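You operate a simulated robot arm through the tools that you are given. There is no shell and no other tool.

Carry out the task below with a simulated robot arm. There is one attempt and no reset: what you move stays moved.

Task
Scrub the grey plate clean with soap and rack it.
Fine: soap the teal sponge at the dish, put it back afterwards; plate on the clean rack. What is to be rubbed or washed off counts as gone when no trace of it is left.

Only the result counts: the job must be done as asked and must still hold three seconds after the hand-in. Knocking over, shifting, dropping, spilling or breaking anything else fails it.

Robot
A 6-joint arm with a two-finger parallel gripper, fixed in place. Base frame: the origin is at the foot of the arm, x ahead of it, y to its left, z up; the work surface is at about z = 0.86. Readings come in m, degrees, newtons and seconds.
With the tool pointing down near the work surface it reaches from about 0.36 to 0.88 m from the base axis. Its first joint turns from -115.0 to 115.0 degrees. Payload 3.43 kg.
Tool frame: the origin (TCP) lies between the finger pads and is the grasp point; the fingertips stand 0.034 m ahead of it; z points along the fingers, y is the line along which they close. The gripper opens to 0.128 m. The fingers are 0.024 m wide and 0.012 m thick; the gripper's body (0.048 by 0.13 m) begins 0.096 m behind the TCP.
Orientation is that of the tool frame in the base frame, as a unit quaternion [w, x, y, z]. With the fingers straight down and closing along the base's y, the tool's x points along the base's -x, its y along +y and its z along -z.

Tools
- The arm moves only by the tool play_rows. Its argument "commands" is a list of rows, each an object of numbers (a shift or turn left out is 0, a gripper value left out holds the last): "dx", "dy", "dz": the shift along the base's x, y, z in units of 150 mm (1.0 is 150 mm); "rx", "ry", "rz": the turn, a rotation vector about the base's x, y, z in units of 90 degrees (1.0 is 90 degrees); "hand": the opening in per cent of the stroke, from 0 (shut) to 100 (fully open). In form: [{"dx": .., "dy": .., "dz": .., "rx": .., "ry": .., "rz": .., "hand": ..}, ...]. A call has 1 to 20 rows; each row is the pose to reach, as a shift and turn from the pose commanded when the call began. A call with a number of a shift or a turn outside -1 to 1 is refused whole. A row lasts 0.2 s, in which the tool goes at most 0.05 m and 8.6 degrees; a call with a longer step from one row to the next is refused whole, and so is a gripper value outside its range. Where a pose cannot be reached the arm comes as near as it can. A force on the tool above 40 N (or 10 N above the force at the start of the call, whichever is more), or a blocked arm, ends the call early, and 0.2 s more pass. The fingers move at their own pace (about 0.108 m/s each) and stop on an object; they squeeze with about 27 N. The grip force told is the motor's: it shows also when the fingers shut on nothing. Time passes only in rows, and 0.2 s behind the last, so rows that repeat a pose let the fingers close. It gives the time, the measured TCP pose, the force on the tool (base axes), the opening and the grip force at its end, in the units of the frame above (readings bear some noise), with the torque about the TCP (base axes, N m) and any sound that the robot's microphone picked up, and new pictures: "pictures" is both (left out), scene, wrist or none.
- Cameras (640 x 400 px; columns grow to the right, rows downward): "scene" is fixed at [0.0554, 0.509, 1.4646]; the picture's right is [-0.75, -0.66, 0.00], its down [-0.31, 0.36, -0.88] and it looks along [0.58, -0.66, -0.48] (base axes); focal length 367 px, centre (320, 200). "wrist" rides on the gripper at [0.076, -0.011, -0.16] in the tool frame; the picture's right is [0.15, 0.99, 0.00], its down [-0.88, 0.13, -0.46] and it looks along [-0.45, 0.07, 0.89] (tool axes); focal length 234 px, centre (320, 200). There is no depth. A picture from a camera that has moved, and an enlarged one, comes with that camera's place and axes in the base frame and with its lens. The place of the scene camera against the robot may be out by one fixed shift of up to 0.025 m in any direction.
- raise_lower(by): slides the trunk up (or, below 0, down) by that many m; the arm rides with it, the base frame stays. It gives what a move gives, with no picture.
- enlarge(camera, box): a new picture of the part [left, top, right, bottom] of that camera's present view, enlarged. No time passes.
- close_job(): hands the job in; it is judged then, once.

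Nothing tells you positions but the pictures and the camera data. Unless the task says otherwise, let go and move clear before handing in.

The tools are called after ">>>" as name(argument=value, ...) on one line, values as JSON. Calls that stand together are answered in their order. play_rows: Moves the arm, as the interface text tells. Its arguments: {"type":"object","properties":{"commands":{"type":"array"},"pictures":{"type":"string","enum":["both","scene","wrist","none"]}},"required":["commands"]} The other tools are called the same way: raise_lower (by) slides the trunk up or down; enlarge (camera, box) takes an enlarged picture of a part of a camera's view; close_job () hands the job in.

At the start:

```text
clock: 0.0
ee_pos: [0.486, -0.2932, 1.1552]
tool_rot: [-0.001, 0.001, 1.0, 0.0]
ft_force: [-0.4, 0.9, 0.4]
ft_torque: [0.0, 0.0, 0.0]
grip_width: 0.1279
grip_force: 0.0
trunk travel left (down, up): [-0.625, 0.165]
```

scene: 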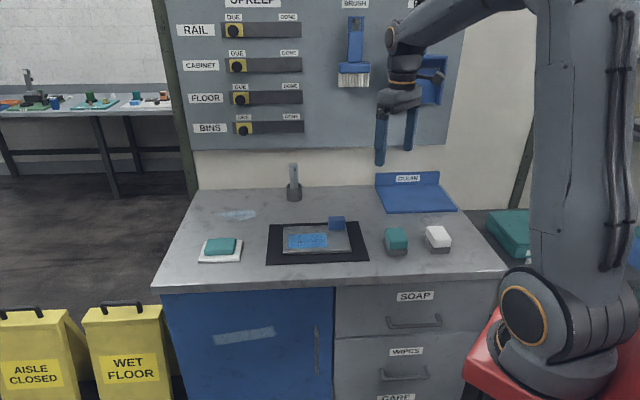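
wrist: 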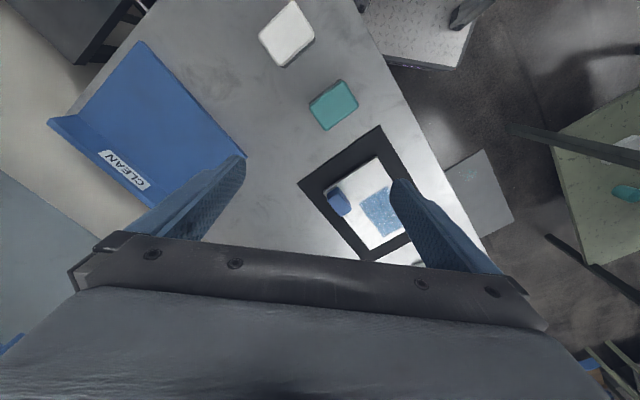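

I see a workbench with a grey plate carrying a blue stain and a blue handle on a black mat, a teal block and a white block to the right, a teal item on a white dish at the left, and a blue CLEAN rack at the back. I'll enlarge the views to tell these apart before moving.

>>> enlarge(camera="scene", box=[180, 150, 480, 290])

>>> enlarge(camera="wrist", box=[240, 0, 520, 280])

>>> enlarge(camera="scene", box=[160, 260, 520, 400])

>>> enlarge(camera="scene", box=[160, 0, 480, 160])

```text
2.13 times, centred on (330, 220) of scene
camera zoom: at [0.0554, 0.509, 1.4646], right [-0.75, -0.66, 0.0], down [-0.31, 0.36, -0.88], along [0.58, -0.66, -0.48], focal length 783 px, centre (299, 157)
```

zoom: 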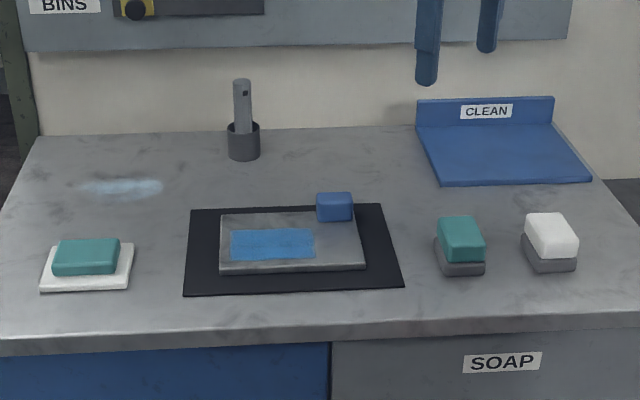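

```text
1.43 times, centred on (380, 140) of wrist
camera zoom: at [0.4104, -0.3049, 1.3145], right [-0.15, 0.99, 0.0], down [0.88, 0.13, 0.46], along [0.45, 0.07, -0.89], focal length 334 px, centre (234, 286)
```

zoom: 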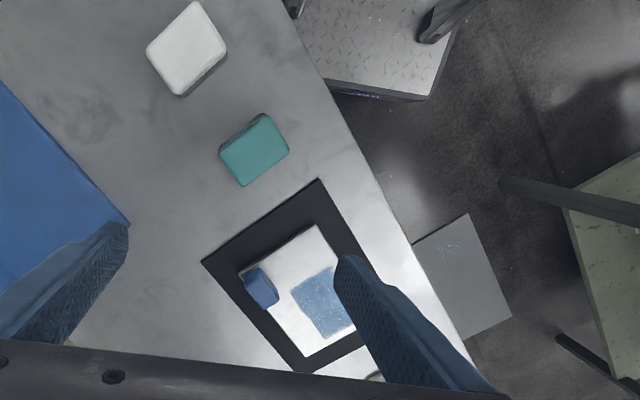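

```text
1.78 times, centred on (340, 330) of scene
camera zoom: at [0.0554, 0.509, 1.4646], right [-0.75, -0.66, 0.0], down [-0.31, 0.36, -0.88], along [0.58, -0.66, -0.48], focal length 652 px, centre (284, -31)
```

zoom: 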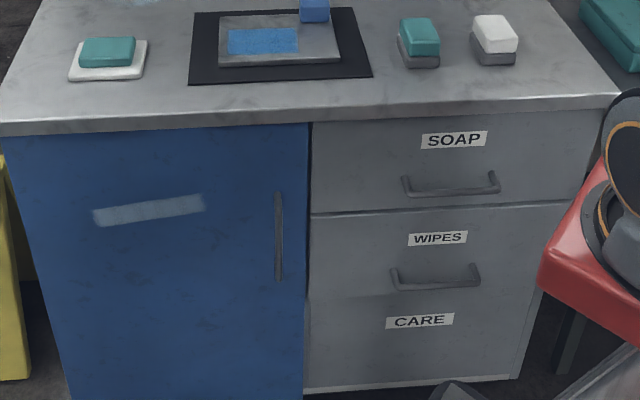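

```text
2.00 times, centred on (320, 80) of scene
camera zoom: at [0.0554, 0.509, 1.4646], right [-0.75, -0.66, 0.0], down [-0.31, 0.36, -0.88], along [0.58, -0.66, -0.48], focal length 734 px, centre (320, 440)
```

zoom: 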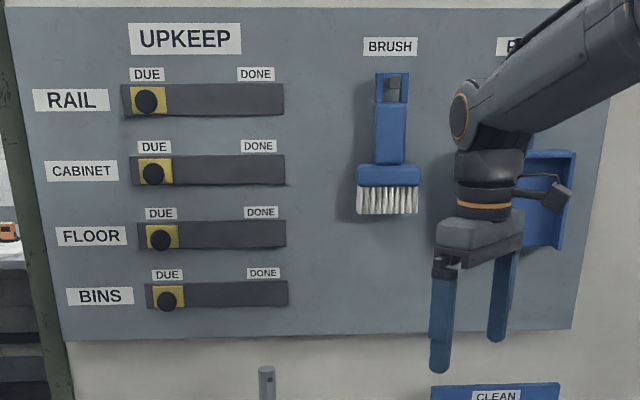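

The grey plate with its blue stain and blue knob lies on the black mat near (0.63, -0.16). The teal sponge is near (0.44, -0.27), the white one near (0.36, -0.36), the soap dish at the left near (0.78, 0.06), and the clean rack near (0.56, -0.61). I'll lower the wrist camera toward the teal sponge for a better look.

>>> play_rows(commands=[{"dx": -0.1, "dy": 0.05, "dz": -0.25}, {"dx": -0.2, "dy": 0.1, "dz": -0.5}, {"dx": -0.3, "dy": 0.12, "dz": -0.75}, {"dx": -0.3, "dy": 0.12, "dz": -0.75}])

```text
clock: 1.0
ee_pos: [0.4409, -0.2742, 1.0406]
tool_rot: [0.001, 0.0, 1.0, -0.001]
ft_force: [-0.3, 0.0, -0.2]
ft_torque: [-0.03, 0.04, 0.01]
grip_width: 0.128
grip_force: 0.0
trunk travel left (down, up): [-0.625, 0.165]
camera wrist: at [0.3655, -0.2867, 1.2016], right [-0.15, 0.99, 0.0], down [0.88, 0.13, 0.46], along [0.45, 0.07, -0.89], focal length 234 px, centre (320, 200)
```

scene: 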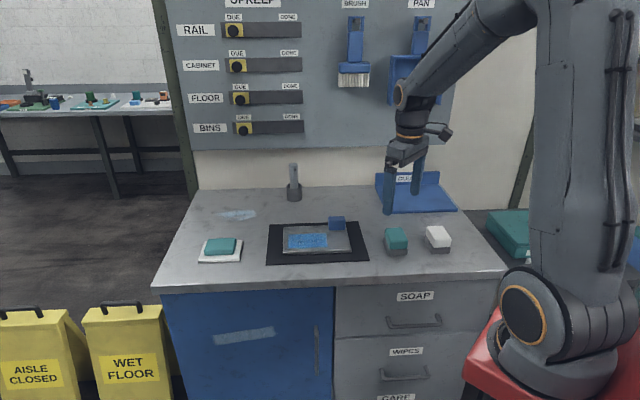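
wrist: 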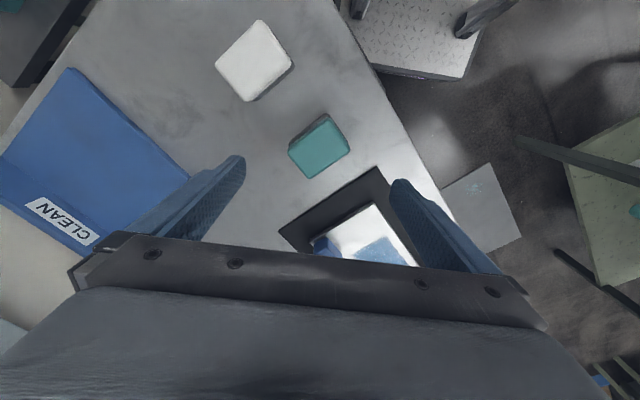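

The teal sponge is now almost below the gripper at about (0.44, -0.276). I'll zoom in to get its yaw, size and whether the grey part belongs to it.

>>> enlarge(camera="wrist", box=[200, 0, 440, 200])

>>> enlarge(camera="scene", box=[360, 210, 470, 270])

>>> enlarge(camera="scene", box=[180, 205, 380, 285])

```text
2.00 times, centred on (320, 100) of wrist
camera zoom: at [0.3655, -0.2867, 1.2016], right [-0.15, 0.99, 0.0], down [0.88, 0.13, 0.46], along [0.45, 0.07, -0.89], focal length 468 px, centre (320, 400)
```

zoom: 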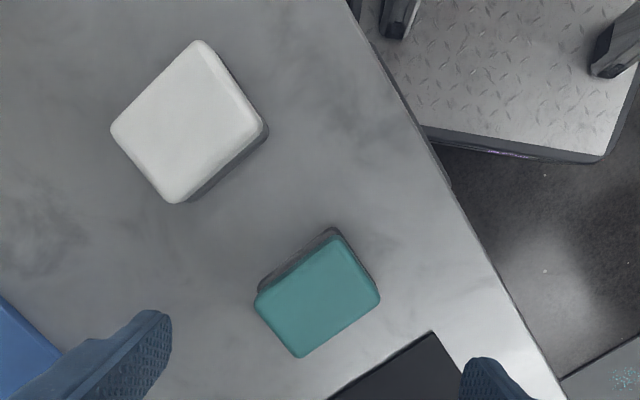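

```text
5.82 times, centred on (415, 240) of scene
camera zoom: at [0.0554, 0.509, 1.4646], right [-0.75, -0.66, 0.0], down [-0.31, 0.36, -0.88], along [0.58, -0.66, -0.48], focal length 2135 px, centre (-233, -33)
```

zoom: 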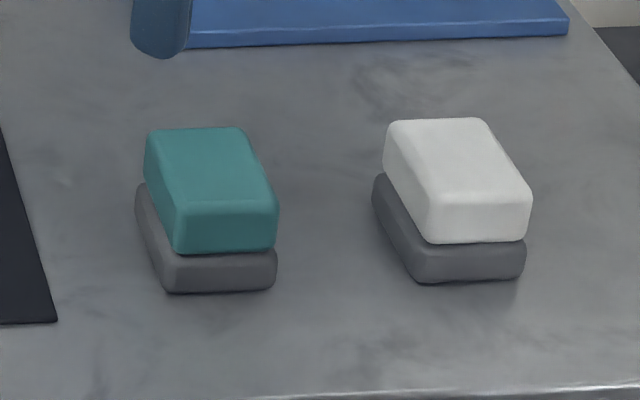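

```text
3.20 times, centred on (280, 245) of scene
camera zoom: at [0.0554, 0.509, 1.4646], right [-0.75, -0.66, 0.0], down [-0.31, 0.36, -0.88], along [0.58, -0.66, -0.48], focal length 1174 px, centre (448, 56)
```

zoom: 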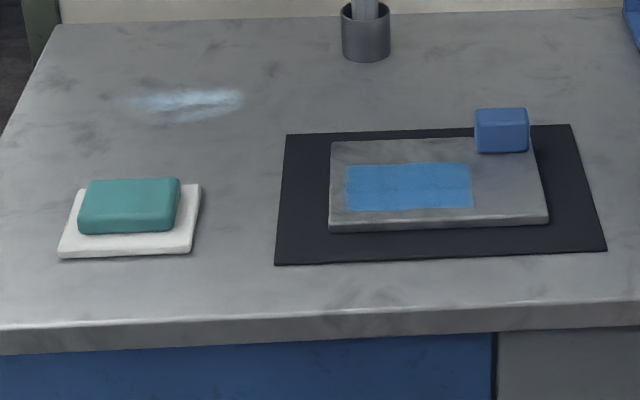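

The teal sponge is a two-layer block about 62 × 46 × 44 mm, and both it and the bench sit at roughly 44° yaw. I'll turn the tool 44° so the fingers close along its long side, stay above it, and check the alignment.

>>> play_rows(commands=[{"rz": 0.09}, {"rz": 0.18}, {"rz": 0.27}, {"rz": 0.36, "dz": -0.1}, {"rz": 0.45, "dz": -0.2}, {"rz": 0.489, "dz": -0.33}, {"rz": 0.489, "dz": -0.33}])

```text
clock: 2.6
ee_pos: [0.4405, -0.2741, 0.9925]
tool_rot: [0.0, -0.376, 0.927, -0.001]
ft_force: [0.2, -1.4, 0.7]
ft_torque: [-0.03, -0.01, 0.0]
grip_width: 0.1282
grip_force: 0.0
trunk travel left (down, up): [-0.625, 0.165]
camera wrist: at [0.3945, -0.3366, 1.1524], right [-0.79, 0.61, 0.0], down [0.54, 0.71, 0.46], along [0.28, 0.36, -0.89], focal length 234 px, centre (320, 200)
```

scene: 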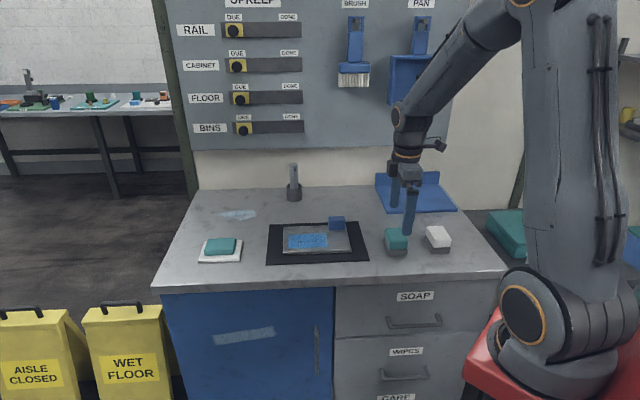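
wrist: 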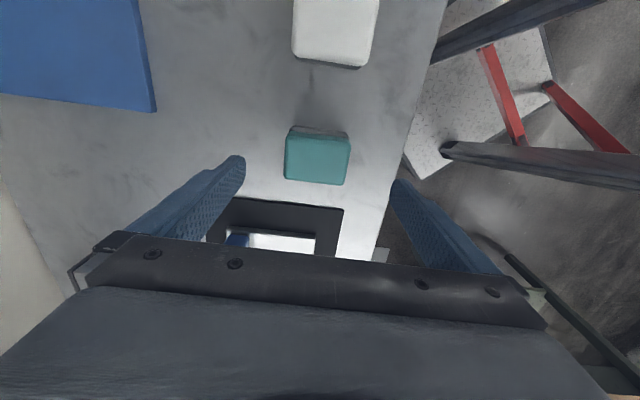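

The fingers now straddle the sponge along its long side and look aligned. I'll zoom to find the sponge's exact centre before going down.

>>> enlarge(camera="wrist", box=[220, 90, 420, 215])

```text
3.20 times, centred on (320, 152) of wrist
camera zoom: at [0.3945, -0.3366, 1.1524], right [-0.79, 0.61, 0.0], down [0.54, 0.71, 0.46], along [0.28, 0.36, -0.89], focal length 749 px, centre (320, 352)
```

zoom: 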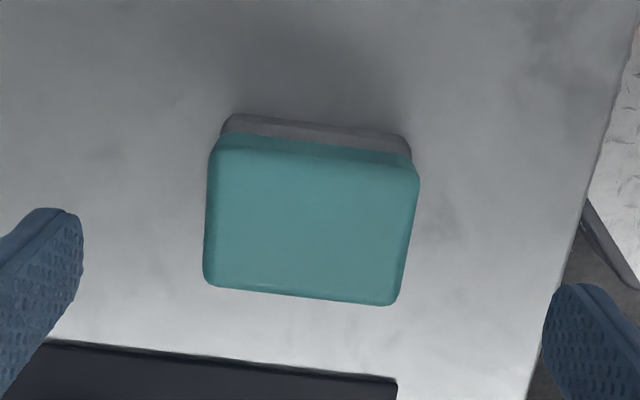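

The sponge centre comes out at about (0.4455, -0.275), 5 mm from the gripper axis. I'll shift, go down so the fingertips stop above the grey layer, and close on the teal part.

>>> play_rows(commands=[{"dx": 0.033, "dy": -0.007, "dz": -0.2, "hand": 100}, {"dx": 0.033, "dy": -0.007, "dz": -0.4, "hand": 100}, {"dx": 0.033, "dy": -0.007, "dz": -0.483, "hand": 100}, {"dx": 0.033, "dy": -0.007, "dz": -0.483, "hand": 100}])

```text
clock: 3.6
ee_pos: [0.4468, -0.276, 0.9193]
tool_rot: [0.0, -0.375, 0.927, 0.0]
ft_force: [0.0, 0.8, -0.6]
ft_torque: [0.01, -0.03, -0.01]
grip_width: 0.128
grip_force: 0.0
trunk travel left (down, up): [-0.625, 0.165]
camera wrist: at [0.3996, -0.3383, 1.0798], right [-0.79, 0.61, 0.0], down [0.54, 0.71, 0.46], along [0.28, 0.36, -0.89], focal length 234 px, centre (320, 200)
```

scene: 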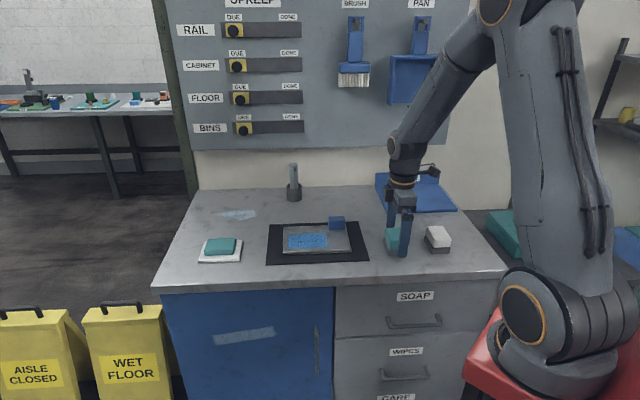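
wrist: 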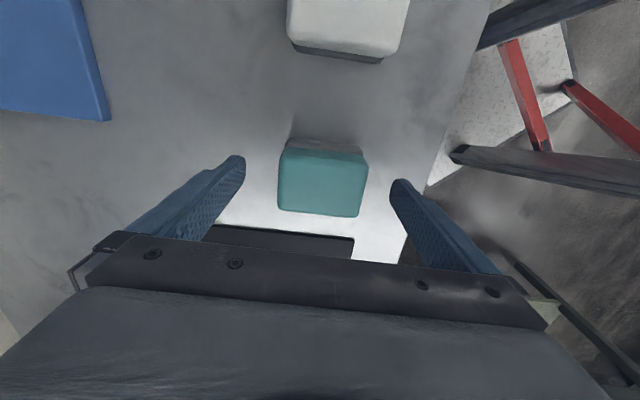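

The fingers stand on both sides of the sponge. I'll check their height against the layers before closing.

>>> enlarge(camera="scene", box=[360, 190, 470, 270])

>>> enlarge(camera="wrist", box=[220, 110, 420, 235])

```text
5.00 times, centred on (415, 230) of scene
camera zoom: at [0.0554, 0.509, 1.4646], right [-0.75, -0.66, 0.0], down [-0.31, 0.36, -0.88], along [0.58, -0.66, -0.48], focal length 1835 px, centre (-155, 50)
```

zoom: 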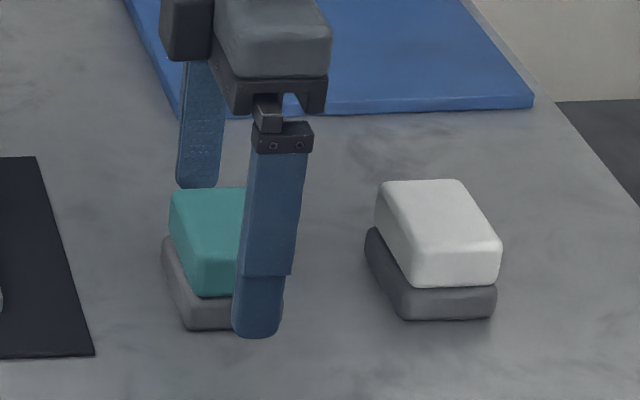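

```text
3.20 times, centred on (320, 172) of wrist
camera zoom: at [0.3996, -0.3383, 1.0798], right [-0.79, 0.61, 0.0], down [0.54, 0.71, 0.46], along [0.28, 0.36, -0.89], focal length 749 px, centre (320, 288)
```

zoom: 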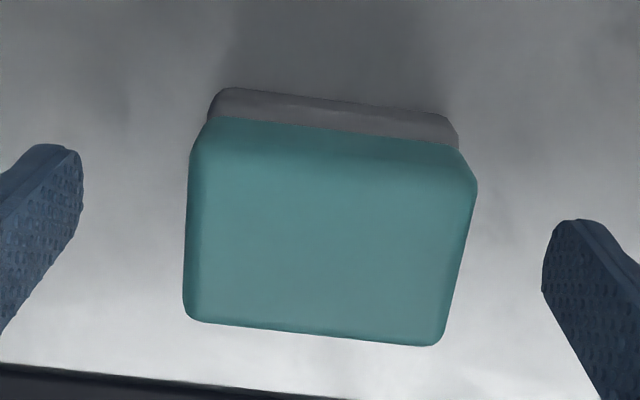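

The fingertips are level with the upper part of the grey layer's top edge and the sponge is centred within 2 mm. I'll close on it now.

>>> play_rows(commands=[{"hand": 40}, {"hand": 0}, {"hand": 0}, {"hand": 0}, {"hand": 0}], pictures="both")

```text
clock: 4.8
ee_pos: [0.447, -0.2777, 0.9197]
tool_rot: [0.0, -0.374, 0.927, 0.0]
ft_force: [0.3, 0.3, 0.2]
ft_torque: [0.0, -0.03, -0.06]
grip_width: 0.0691
grip_force: 26.6
trunk travel left (down, up): [-0.625, 0.165]
camera wrist: at [0.3996, -0.3384, 1.0801], right [-0.79, 0.61, 0.0], down [0.54, 0.71, 0.46], along [0.28, 0.36, -0.89], focal length 234 px, centre (320, 200)
```

scene: 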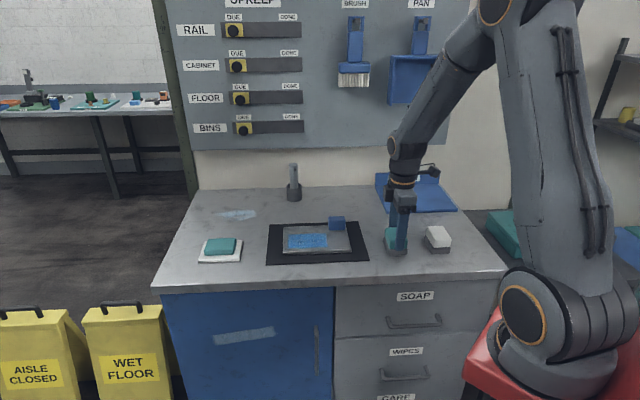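
wrist: 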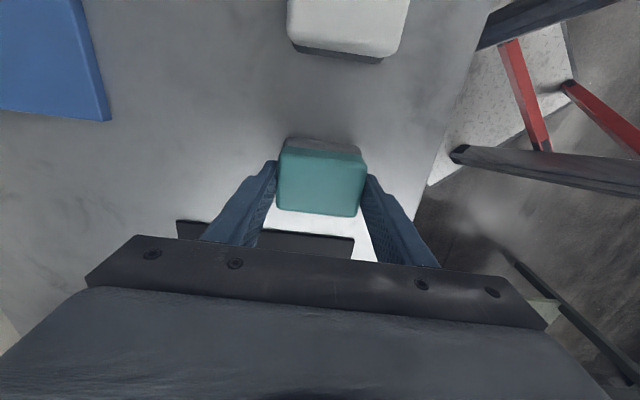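

The fingers hold the sponge at 69 mm with 27 N. I'll lift it slightly and see whether the grey layer comes along.

>>> play_rows(commands=[{"dz": 0.1, "hand": 0}, {"dz": 0.3, "hand": 0}, {"dz": 0.5, "hand": 0}, {"dz": 0.5, "hand": 0}])

>>> enlarge(camera="scene", box=[360, 170, 480, 260])

```text
clock: 5.8
ee_pos: [0.4468, -0.2763, 0.9946]
tool_rot: [0.0, -0.374, 0.927, 0.0]
ft_force: [0.2, 0.5, -1.1]
ft_torque: [-0.01, 0.04, 0.0]
grip_width: 0.0691
grip_force: 26.3
trunk travel left (down, up): [-0.625, 0.165]
camera wrist: at [0.3998, -0.3381, 1.1549], right [-0.79, 0.61, 0.0], down [0.54, 0.71, 0.46], along [0.28, 0.36, -0.89], focal length 234 px, centre (320, 200)
```

scene: 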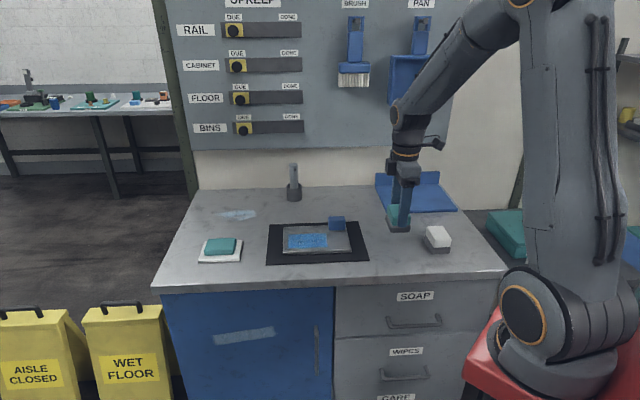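
wrist: 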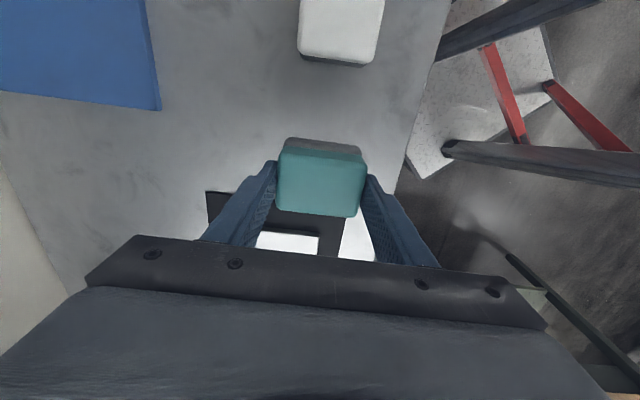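

```text
4.44 times, centred on (420, 215) of scene
camera zoom: at [0.0554, 0.509, 1.4646], right [-0.75, -0.66, 0.0], down [-0.31, 0.36, -0.88], along [0.58, -0.66, -0.48], focal length 1631 px, centre (-124, 133)
```

zoom: 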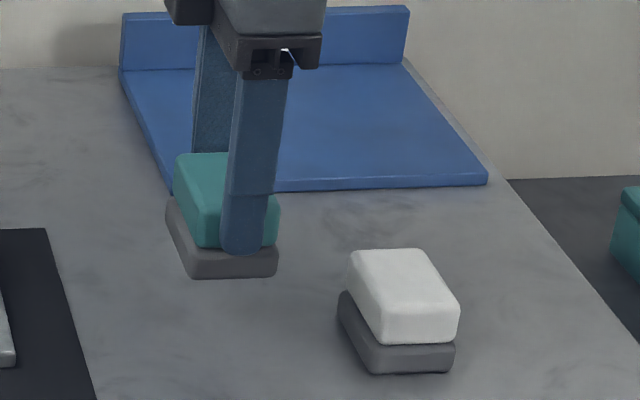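

The grey layer came along, so it is one two-layer sponge with 20 mm sticking out below the fingertips. Next I'll carry it high over the bench toward the soap dish and look at the plate on the way.

>>> play_rows(commands=[{"dz": 0.3, "hand": 0}, {"dx": 0.2, "dy": 0.2, "dz": 0.4, "hand": 0}, {"dx": 0.4, "dy": 0.4, "dz": 0.4, "hand": 0}, {"dx": 0.6, "dy": 0.6, "dz": 0.4, "hand": 0}, {"dx": 0.8, "dy": 0.8, "dz": 0.4, "hand": 0}, {"dx": 1.0, "dy": 1.0, "dz": 0.4, "hand": 0}, {"dx": 1.0, "dy": 1.0, "dz": 0.4, "hand": 0}], pictures="none")

>>> play_rows(commands=[{"dx": 0.2, "dy": 0.2, "hand": 0}, {"dx": 0.4, "dy": 0.4, "hand": 0}, {"dx": 0.6, "dy": 0.6, "hand": 0}, {"dx": 0.8, "dy": 0.8, "hand": 0}, {"dx": 0.93, "dy": 0.93, "hand": 0}, {"dx": 0.93, "dy": 0.93, "hand": 0}], pictures="both")

```text
clock: 7.4
ee_pos: [0.5978, -0.1261, 1.0533]
tool_rot: [0.0, -0.374, 0.927, 0.0]
ft_force: [-0.6, 0.4, -0.6]
ft_torque: [0.0, 0.0, -0.01]
grip_width: 0.0692
grip_force: 27.0
trunk travel left (down, up): [-0.625, 0.165]
```

```text
clock: 8.8
ee_pos: [0.7354, 0.013, 1.0537]
tool_rot: [-0.001, -0.375, 0.927, 0.0]
ft_force: [-0.6, -0.1, -0.8]
ft_torque: [0.01, 0.01, -0.01]
grip_width: 0.0697
grip_force: 27.2
trunk travel left (down, up): [-0.625, 0.165]
camera wrist: at [0.6885, -0.0481, 1.2142], right [-0.79, 0.61, 0.0], down [0.54, 0.71, 0.46], along [0.28, 0.36, -0.89], focal length 234 px, centre (320, 200)
```

scene: 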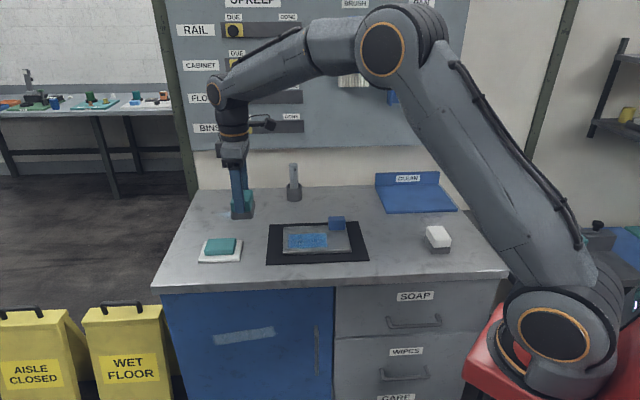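
wrist: 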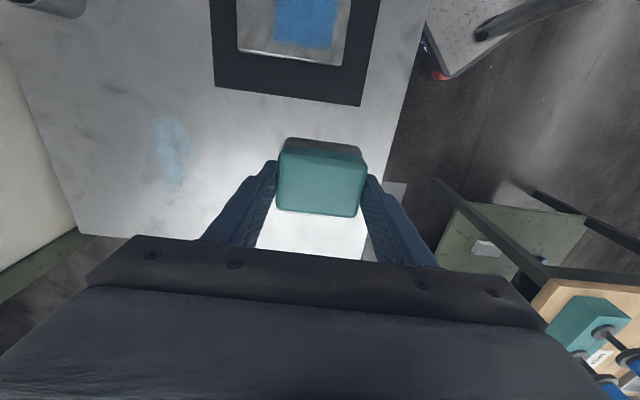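

The dish is hidden under the gripper; from the scene picture, corrected with the sponge's position, the soap is near (0.783, 0.053). I'll pass beyond it to the left so the wrist camera can see it.

>>> play_rows(commands=[{"dx": 0.2, "dy": 0.2, "hand": 0}, {"dx": 0.4, "dy": 0.4, "hand": 0}, {"dx": 0.63, "dy": 0.58, "hand": 0}, {"dx": 0.63, "dy": 0.58, "hand": 0}, {"dx": 0.63, "dy": 0.58, "hand": 0}])

>>> enlarge(camera="wrist", box=[180, 0, 480, 200])

```text
clock: 10.0
ee_pos: [0.8298, 0.1013, 1.0553]
tool_rot: [0.0, -0.375, 0.927, 0.0]
ft_force: [0.1, 0.5, -1.4]
ft_torque: [0.0, 0.01, 0.03]
grip_width: 0.0692
grip_force: 26.9
trunk travel left (down, up): [-0.625, 0.165]
camera wrist: at [0.7827, 0.0391, 1.216], right [-0.79, 0.61, 0.0], down [0.54, 0.71, 0.46], along [0.28, 0.36, -0.89], focal length 234 px, centre (320, 200)
```

scene: 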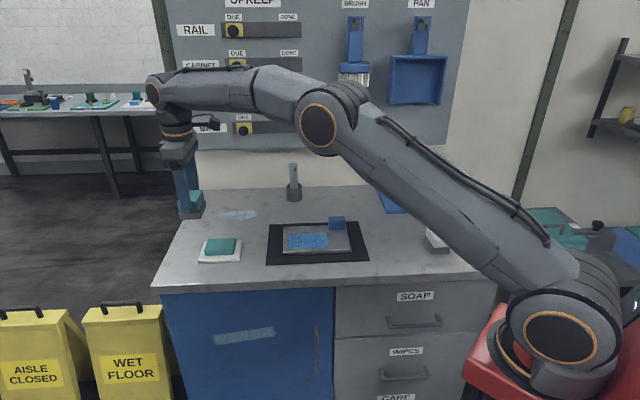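
wrist: 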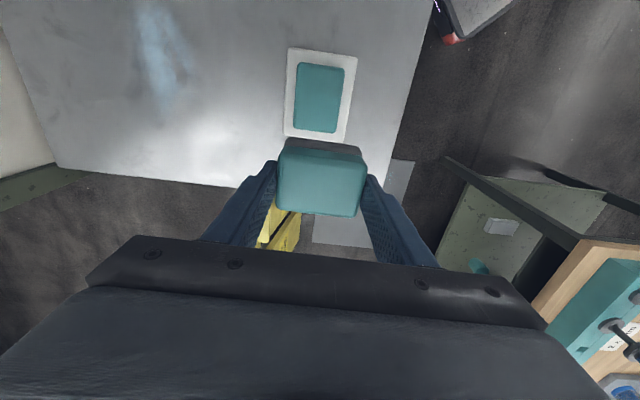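

```text
2.00 times, centred on (330, 100) of wrist
camera zoom: at [0.7827, 0.0391, 1.216], right [-0.79, 0.61, 0.0], down [0.54, 0.71, 0.46], along [0.28, 0.36, -0.89], focal length 468 px, centre (300, 400)
```

zoom: 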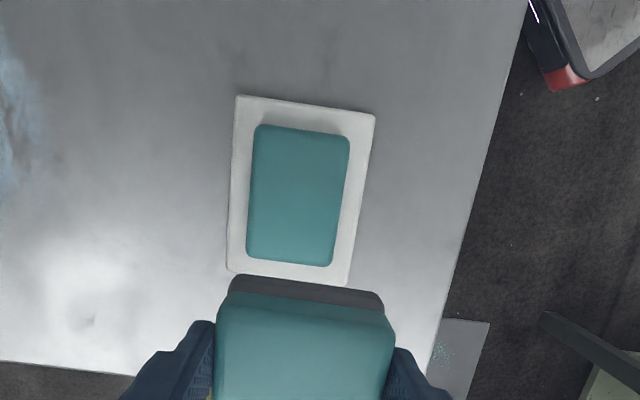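

The soap bar sits on the white dish, about 60 × 75 mm, centred near (0.794, 0.054). I'll move the sponge over it, lower to just above contact, then check in the scene view.

>>> play_rows(commands=[{"dx": -0.12, "dy": -0.154, "hand": 0}, {"dx": -0.24, "dy": -0.308, "hand": 0}, {"dx": -0.24, "dy": -0.308, "dz": -0.2, "hand": 0}, {"dx": -0.24, "dy": -0.308, "dz": -0.4, "hand": 0}, {"dx": -0.24, "dy": -0.308, "dz": -0.5, "hand": 0}, {"dx": -0.24, "dy": -0.308, "dz": -0.5, "hand": 0}])

>>> enlarge(camera="scene", box=[170, 180, 290, 280])

```text
clock: 11.4
ee_pos: [0.7947, 0.0552, 0.9798]
tool_rot: [0.0, -0.375, 0.927, -0.001]
ft_force: [0.3, 0.0, -1.4]
ft_torque: [-0.01, -0.02, 0.01]
grip_width: 0.0691
grip_force: 27.2
trunk travel left (down, up): [-0.625, 0.165]
camera wrist: at [0.7476, -0.0069, 1.1405], right [-0.79, 0.61, 0.0], down [0.54, 0.71, 0.46], along [0.28, 0.36, -0.89], focal length 234 px, centre (320, 200)
```

scene: 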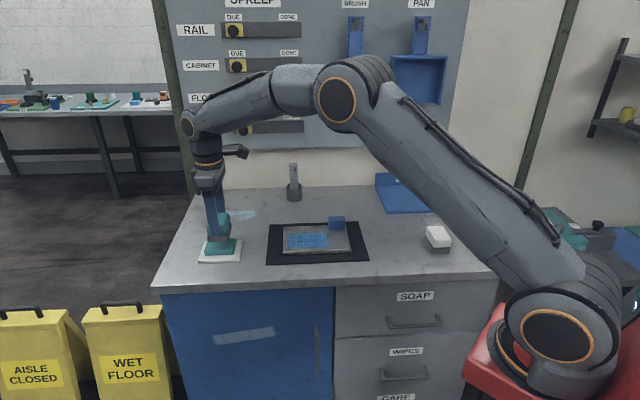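
wrist: 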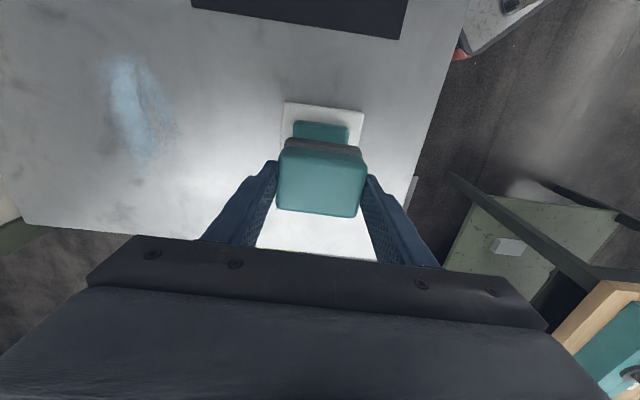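

```text
4.00 times, centred on (230, 230) of scene
camera zoom: at [0.0554, 0.509, 1.4646], right [-0.75, -0.66, 0.0], down [-0.31, 0.36, -0.88], along [0.58, -0.66, -0.48], focal length 1468 px, centre (680, 80)
```

zoom: 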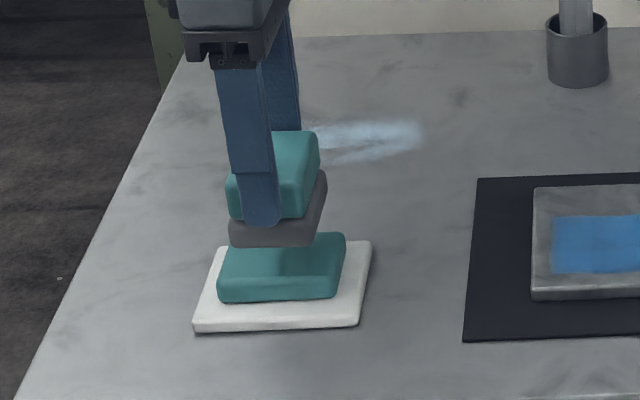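

The sponge is centred over the soap within a few millimetres, about 25–30 mm above it. I'll lower it slowly and watch the force.

>>> play_rows(commands=[{"dz": -0.08, "hand": 0}, {"dz": -0.14, "hand": 0}, {"dz": -0.16, "hand": 0}, {"dz": -0.17, "hand": 0}, {"dz": -0.17, "hand": 0}], pictures="scene")

>>> enlarge(camera="scene", box=[170, 200, 270, 280])

```text
clock: 12.6
ee_pos: [0.7942, 0.0558, 0.9551]
tool_rot: [0.0, -0.374, 0.927, 0.0]
ft_force: [0.8, -0.2, -0.6]
ft_torque: [-0.03, 0.0, -0.02]
grip_width: 0.069
grip_force: 26.9
trunk travel left (down, up): [-0.625, 0.165]
```

scene: 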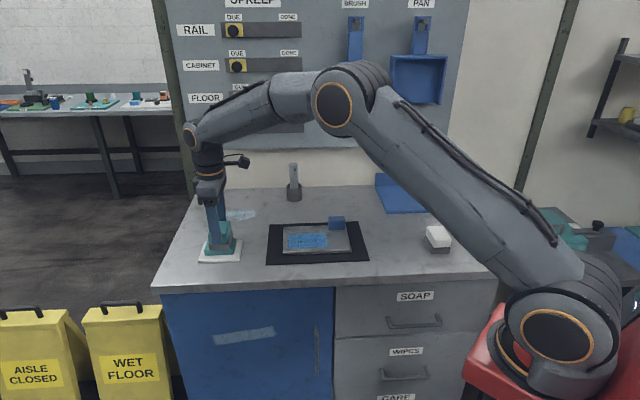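

```text
5.00 times, centred on (220, 240) of scene
camera zoom: at [0.0554, 0.509, 1.4646], right [-0.75, -0.66, 0.0], down [-0.31, 0.36, -0.88], along [0.58, -0.66, -0.48], focal length 1835 px, centre (820, 0)
```

zoom: 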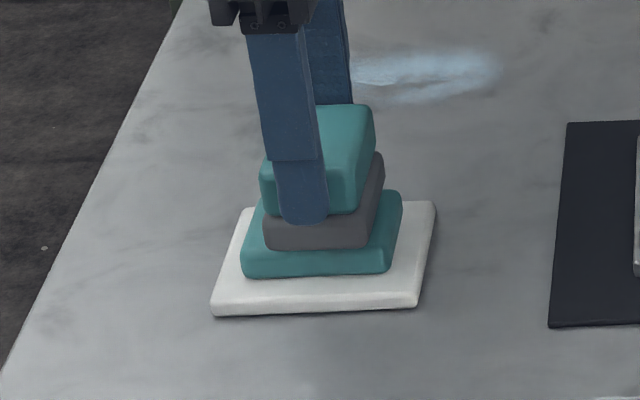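

The sponge is nearly touching the soap bar. I'll continue in about 1.5 mm steps.

>>> play_rows(commands=[{"dz": -0.01, "hand": 0}, {"dz": -0.02, "hand": 0}, {"dz": -0.03, "hand": 0}, {"dz": -0.03, "hand": 0}], pictures="none")

```text
clock: 13.6
ee_pos: [0.7937, 0.054, 0.9507]
tool_rot: [0.001, -0.374, 0.927, -0.001]
ft_force: [-2.7, 1.1, 15.1]
ft_torque: [0.04, 0.36, -0.05]
grip_width: 0.069
grip_force: 27.2
trunk travel left (down, up): [-0.625, 0.165]
```

Contact is made with 15 N downward. I'll hold it a moment and look for soap on the sponge or any sound.

>>> play_rows(commands=[{"dz": 0, "hand": 0}, {"dz": 0, "hand": 0}, {"dz": 0, "hand": 0}, {"dz": 0, "hand": 0}, {"dz": 0, "hand": 0}], pictures="both")

>>> enlarge(camera="scene", box=[170, 200, 270, 280])

```text
clock: 14.8
ee_pos: [0.7937, 0.0555, 0.9504]
tool_rot: [0.001, -0.375, 0.927, 0.0]
ft_force: [2.2, 1.4, 24.7]
ft_torque: [0.11, -0.01, 0.02]
grip_width: 0.069
grip_force: 26.9
trunk travel left (down, up): [-0.625, 0.165]
camera wrist: at [0.747, -0.007, 1.1115], right [-0.79, 0.61, 0.0], down [0.54, 0.71, 0.46], along [0.28, 0.36, -0.89], focal length 234 px, centre (320, 200)
```

scene: 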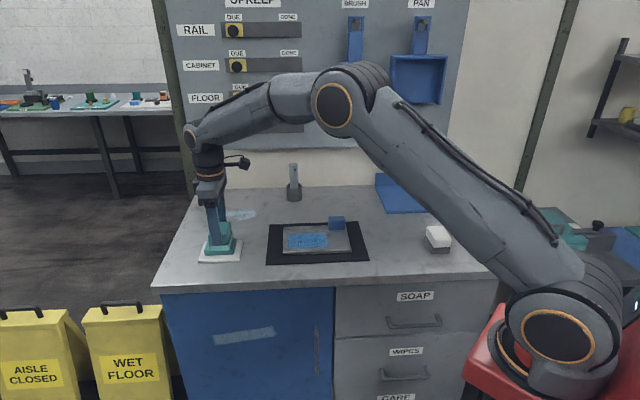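
wrist: 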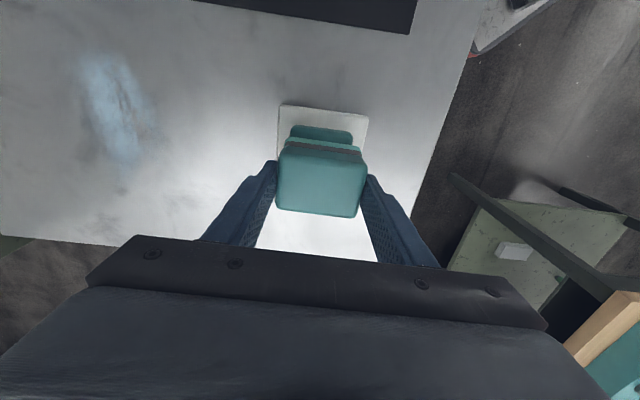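

```text
5.00 times, centred on (220, 240) of scene
camera zoom: at [0.0554, 0.509, 1.4646], right [-0.75, -0.66, 0.0], down [-0.31, 0.36, -0.88], along [0.58, -0.66, -0.48], focal length 1835 px, centre (820, 0)
```

zoom: 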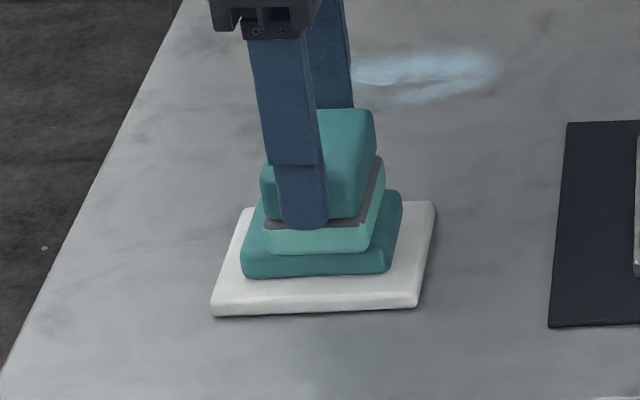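

The sponge's lower layer has turned pale teal, so it now carries soap. I'll lift straight off and go to a viewpoint beside the plate to map the stain.

>>> play_rows(commands=[{"dz": 0.03, "hand": 0}, {"dz": 0.2, "hand": 0}, {"dz": 0.5, "hand": 0}, {"dz": 0.8, "hand": 0}, {"dx": -0.14, "dy": -0.22, "dz": 1.0, "hand": 0}, {"dx": -0.28, "dy": -0.45, "dz": 1.0, "hand": 0}, {"dx": -0.42, "dy": -0.68, "dz": 1.0, "hand": 0}, {"dx": -0.567, "dy": -0.907, "dz": 1.0, "hand": 0}, {"dx": -0.567, "dy": -0.907, "dz": 1.0, "hand": 0}])

>>> enlarge(camera="wrist", box=[160, 0, 480, 200])

>>> enlarge(camera="scene", box=[170, 200, 370, 280])

```text
clock: 16.8
ee_pos: [0.7091, -0.0828, 1.0987]
tool_rot: [0.0, -0.375, 0.927, -0.001]
ft_force: [0.3, -0.5, -1.7]
ft_torque: [0.02, -0.01, 0.01]
grip_width: 0.0692
grip_force: 27.0
trunk travel left (down, up): [-0.625, 0.165]
camera wrist: at [0.6626, -0.1433, 1.2606], right [-0.79, 0.61, 0.0], down [0.54, 0.71, 0.46], along [0.28, 0.36, -0.89], focal length 234 px, centre (320, 200)
```

scene: 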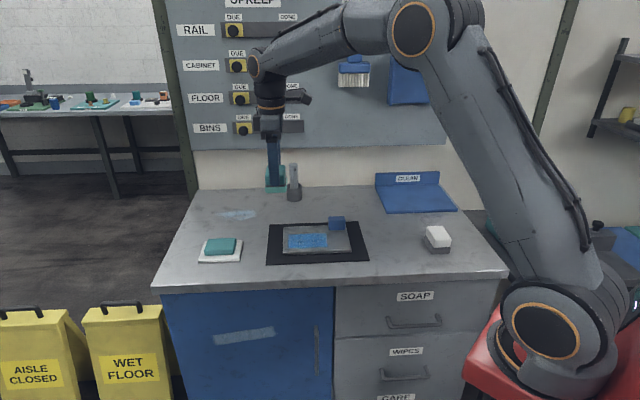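
wrist: 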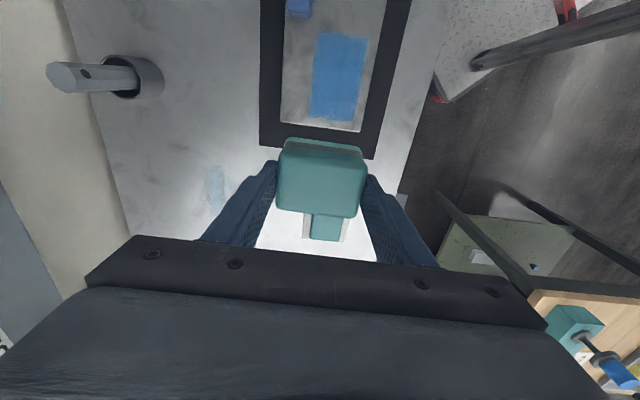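

```text
2.00 times, centred on (320, 100) of wrist
camera zoom: at [0.6626, -0.1433, 1.2606], right [-0.79, 0.61, 0.0], down [0.54, 0.71, 0.46], along [0.28, 0.36, -0.89], focal length 468 px, centre (320, 400)
```

zoom: 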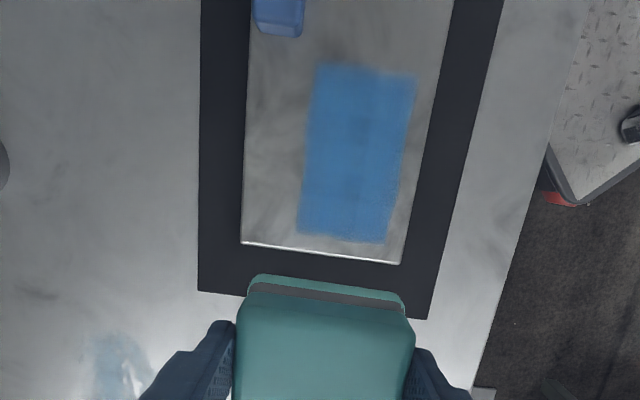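

```text
3.20 times, centred on (270, 240) of scene
camera zoom: at [0.0554, 0.509, 1.4646], right [-0.75, -0.66, 0.0], down [-0.31, 0.36, -0.88], along [0.58, -0.66, -0.48], focal length 1174 px, centre (480, 72)
```

zoom: 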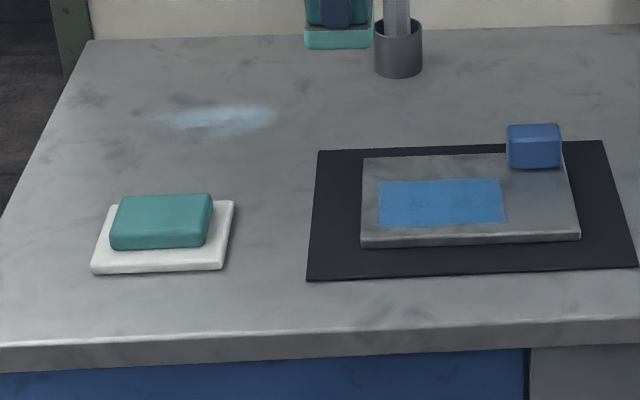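

The stain maps to a rectangle about 110 × 68 mm centred near (0.642, -0.128), with the knob safely behind and to the right of it. I'll move over the stain centre and come down to just above the plate.

>>> play_rows(commands=[{"dx": -0.22, "dy": -0.15, "hand": 0}, {"dx": -0.447, "dy": -0.306, "hand": 0}, {"dx": -0.447, "dy": -0.306, "dz": -0.25, "hand": 0}, {"dx": -0.447, "dy": -0.306, "dz": -0.5, "hand": 0}, {"dx": -0.447, "dy": -0.306, "dz": -0.75, "hand": 0}, {"dx": -0.447, "dy": -0.306, "dz": -0.93, "hand": 0}, {"dx": -0.447, "dy": -0.306, "dz": -0.93, "hand": 0}])

>>> enlarge(camera="scene", box=[240, 180, 380, 280])

>>> enlarge(camera="wrist", box=[160, 0, 480, 200])

```text
clock: 18.4
ee_pos: [0.6423, -0.1271, 0.9603]
tool_rot: [0.0, -0.375, 0.927, -0.001]
ft_force: [-0.5, -0.1, -0.8]
ft_torque: [0.0, 0.04, -0.02]
grip_width: 0.0693
grip_force: 27.4
trunk travel left (down, up): [-0.625, 0.165]
camera wrist: at [0.5957, -0.1893, 1.1199], right [-0.79, 0.61, 0.0], down [0.54, 0.71, 0.46], along [0.28, 0.36, -0.89], focal length 234 px, centre (320, 200)
```

scene: 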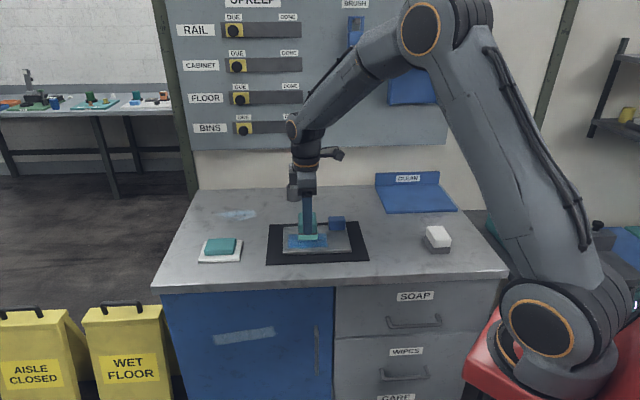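
wrist: 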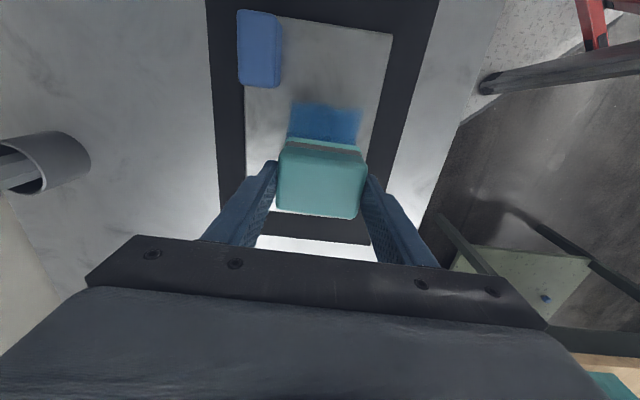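

```text
4.00 times, centred on (310, 230) of scene
camera zoom: at [0.0554, 0.509, 1.4646], right [-0.75, -0.66, 0.0], down [-0.31, 0.36, -0.88], along [0.58, -0.66, -0.48], focal length 1468 px, centre (360, 80)
```

zoom: 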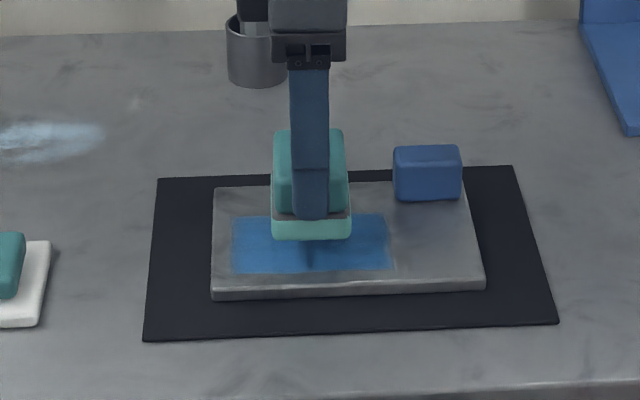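

```text
2.00 times, centred on (320, 100) of wrist
camera zoom: at [0.5957, -0.1893, 1.1199], right [-0.79, 0.61, 0.0], down [0.54, 0.71, 0.46], along [0.28, 0.36, -0.89], focal length 468 px, centre (320, 400)
```

zoom: 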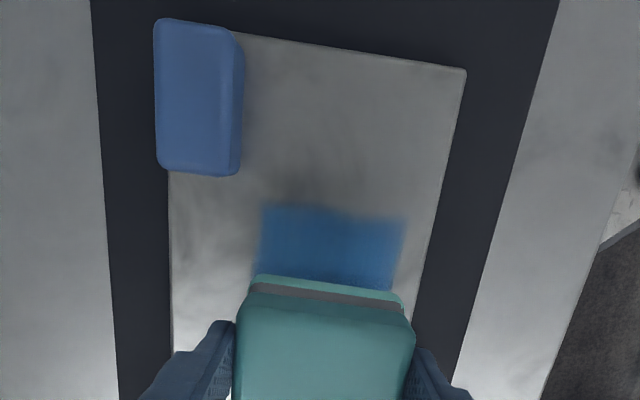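

The sponge is over the middle of the stain, aligned with the plate; the knob is about 30 × 55 × 30 mm at (0.62, -0.235). I'll lower in small steps to touch.

>>> play_rows(commands=[{"dz": -0.05, "hand": 0}, {"dz": -0.09, "hand": 0}, {"dz": -0.1, "hand": 0}, {"dz": -0.11, "hand": 0}, {"dz": -0.12, "hand": 0}, {"dz": -0.12, "hand": 0}], pictures="none")

```text
clock: 19.8
ee_pos: [0.6433, -0.1267, 0.9412]
tool_rot: [0.0, -0.376, 0.927, 0.0]
ft_force: [-1.0, -0.3, -0.9]
ft_torque: [0.0, 0.02, 0.0]
grip_width: 0.069
grip_force: 26.7
trunk travel left (down, up): [-0.625, 0.165]
```

No contact yet at z ≈ 0.942. I'll go on in 1.5 mm steps.

>>> play_rows(commands=[{"dz": -0.01, "hand": 0}, {"dz": -0.02, "hand": 0}, {"dz": -0.03, "hand": 0}, {"dz": -0.03, "hand": 0}], pictures="none")

```text
clock: 20.8
ee_pos: [0.643, -0.1276, 0.9374]
tool_rot: [0.0, -0.374, 0.927, 0.001]
ft_force: [-0.3, -0.1, -0.6]
ft_torque: [0.01, -0.02, 0.02]
grip_width: 0.0693
grip_force: 26.8
trunk travel left (down, up): [-0.625, 0.165]
```

>>> play_rows(commands=[{"dz": -0.01, "hand": 0}, {"dz": -0.02, "hand": 0}, {"dz": -0.02, "hand": 0}], pictures="scene")

>>> enlarge(camera="scene", box=[240, 180, 380, 280])

```text
clock: 21.6
ee_pos: [0.642, -0.1279, 0.9347]
tool_rot: [0.0, -0.375, 0.927, 0.0]
ft_force: [0.0, -0.6, 8.6]
ft_torque: [0.14, 0.06, -0.01]
grip_width: 0.0689
grip_force: 27.2
trunk travel left (down, up): [-0.625, 0.165]
```

scene: 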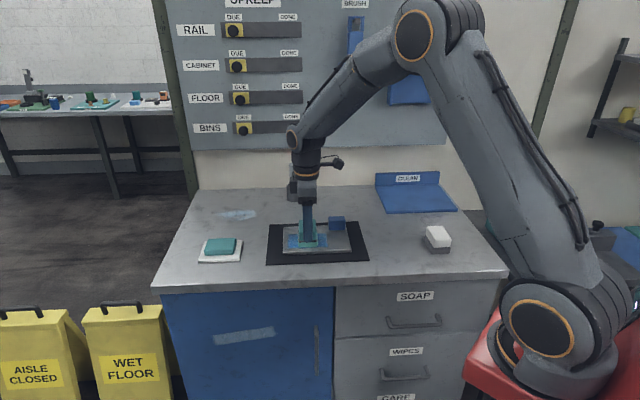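

```text
4.00 times, centred on (310, 230) of scene
camera zoom: at [0.0554, 0.509, 1.4646], right [-0.75, -0.66, 0.0], down [-0.31, 0.36, -0.88], along [0.58, -0.66, -0.48], focal length 1468 px, centre (360, 80)
```

zoom: 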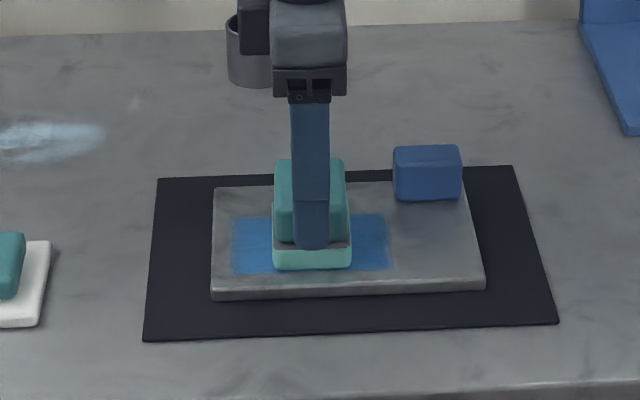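

Contact on the plate at about 9 N with the sponge spanning the stain's depth. I'll make a first slow stroke to the left and check that the plate stays put and the stain fades.

>>> play_rows(commands=[{"dx": 0.045, "dy": 0.044, "hand": 0}, {"dx": 0.09, "dy": 0.088, "hand": 0}, {"dx": 0.135, "dy": 0.132, "hand": 0}, {"dx": 0.182, "dy": 0.176, "hand": 0}, {"dx": 0.182, "dy": 0.176, "hand": 0}], pictures="both")

>>> enlarge(camera="scene", box=[240, 180, 380, 280])

>>> enlarge(camera="wrist", box=[160, 0, 480, 200])

```text
clock: 22.8
ee_pos: [0.6696, -0.1026, 0.9359]
tool_rot: [0.0, -0.374, 0.927, -0.001]
ft_force: [-7.2, -9.1, 15.9]
ft_torque: [-0.3, 0.34, -0.03]
grip_width: 0.0691
grip_force: 27.1
trunk travel left (down, up): [-0.625, 0.165]
camera wrist: at [0.622, -0.1641, 1.0955], right [-0.79, 0.61, 0.0], down [0.54, 0.71, 0.46], along [0.28, 0.36, -0.89], focal length 234 px, centre (320, 200)
```

scene: 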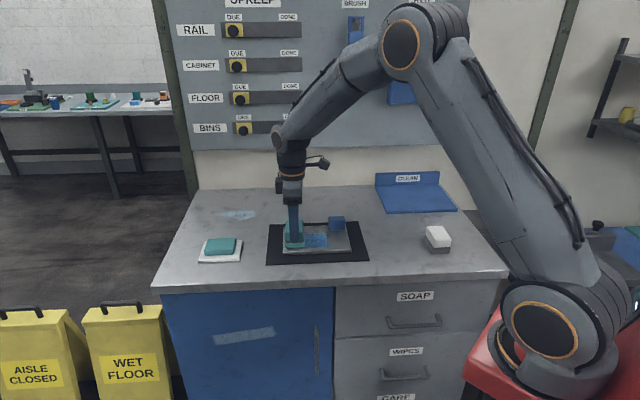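
wrist: 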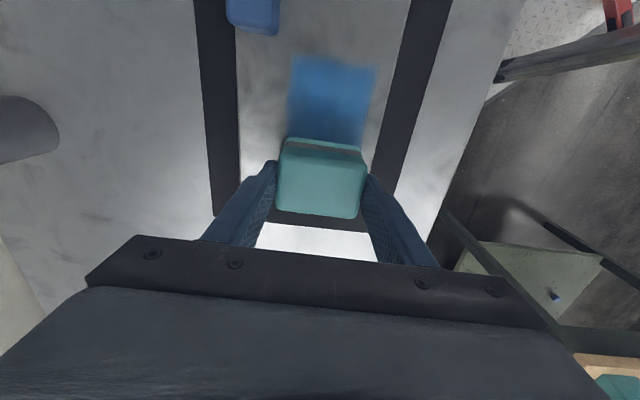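

```text
4.00 times, centred on (310, 230) of scene
camera zoom: at [0.0554, 0.509, 1.4646], right [-0.75, -0.66, 0.0], down [-0.31, 0.36, -0.88], along [0.58, -0.66, -0.48], focal length 1468 px, centre (360, 80)
```

zoom: 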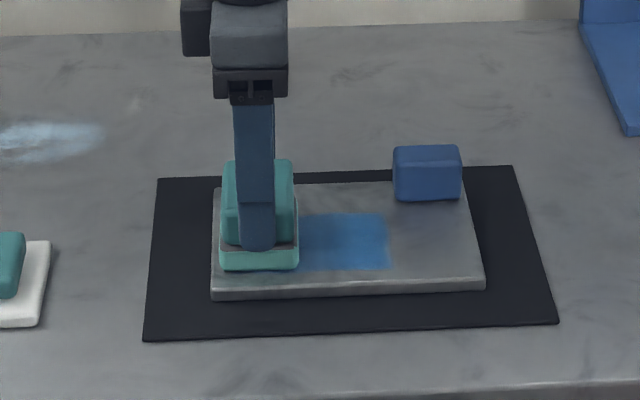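

```text
2.00 times, centred on (320, 100) of wrist
camera zoom: at [0.622, -0.1641, 1.0955], right [-0.79, 0.61, 0.0], down [0.54, 0.71, 0.46], along [0.28, 0.36, -0.89], focal length 468 px, centre (320, 400)
```

zoom: 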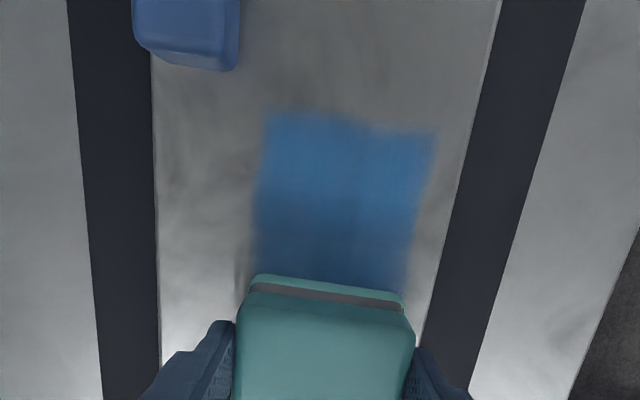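

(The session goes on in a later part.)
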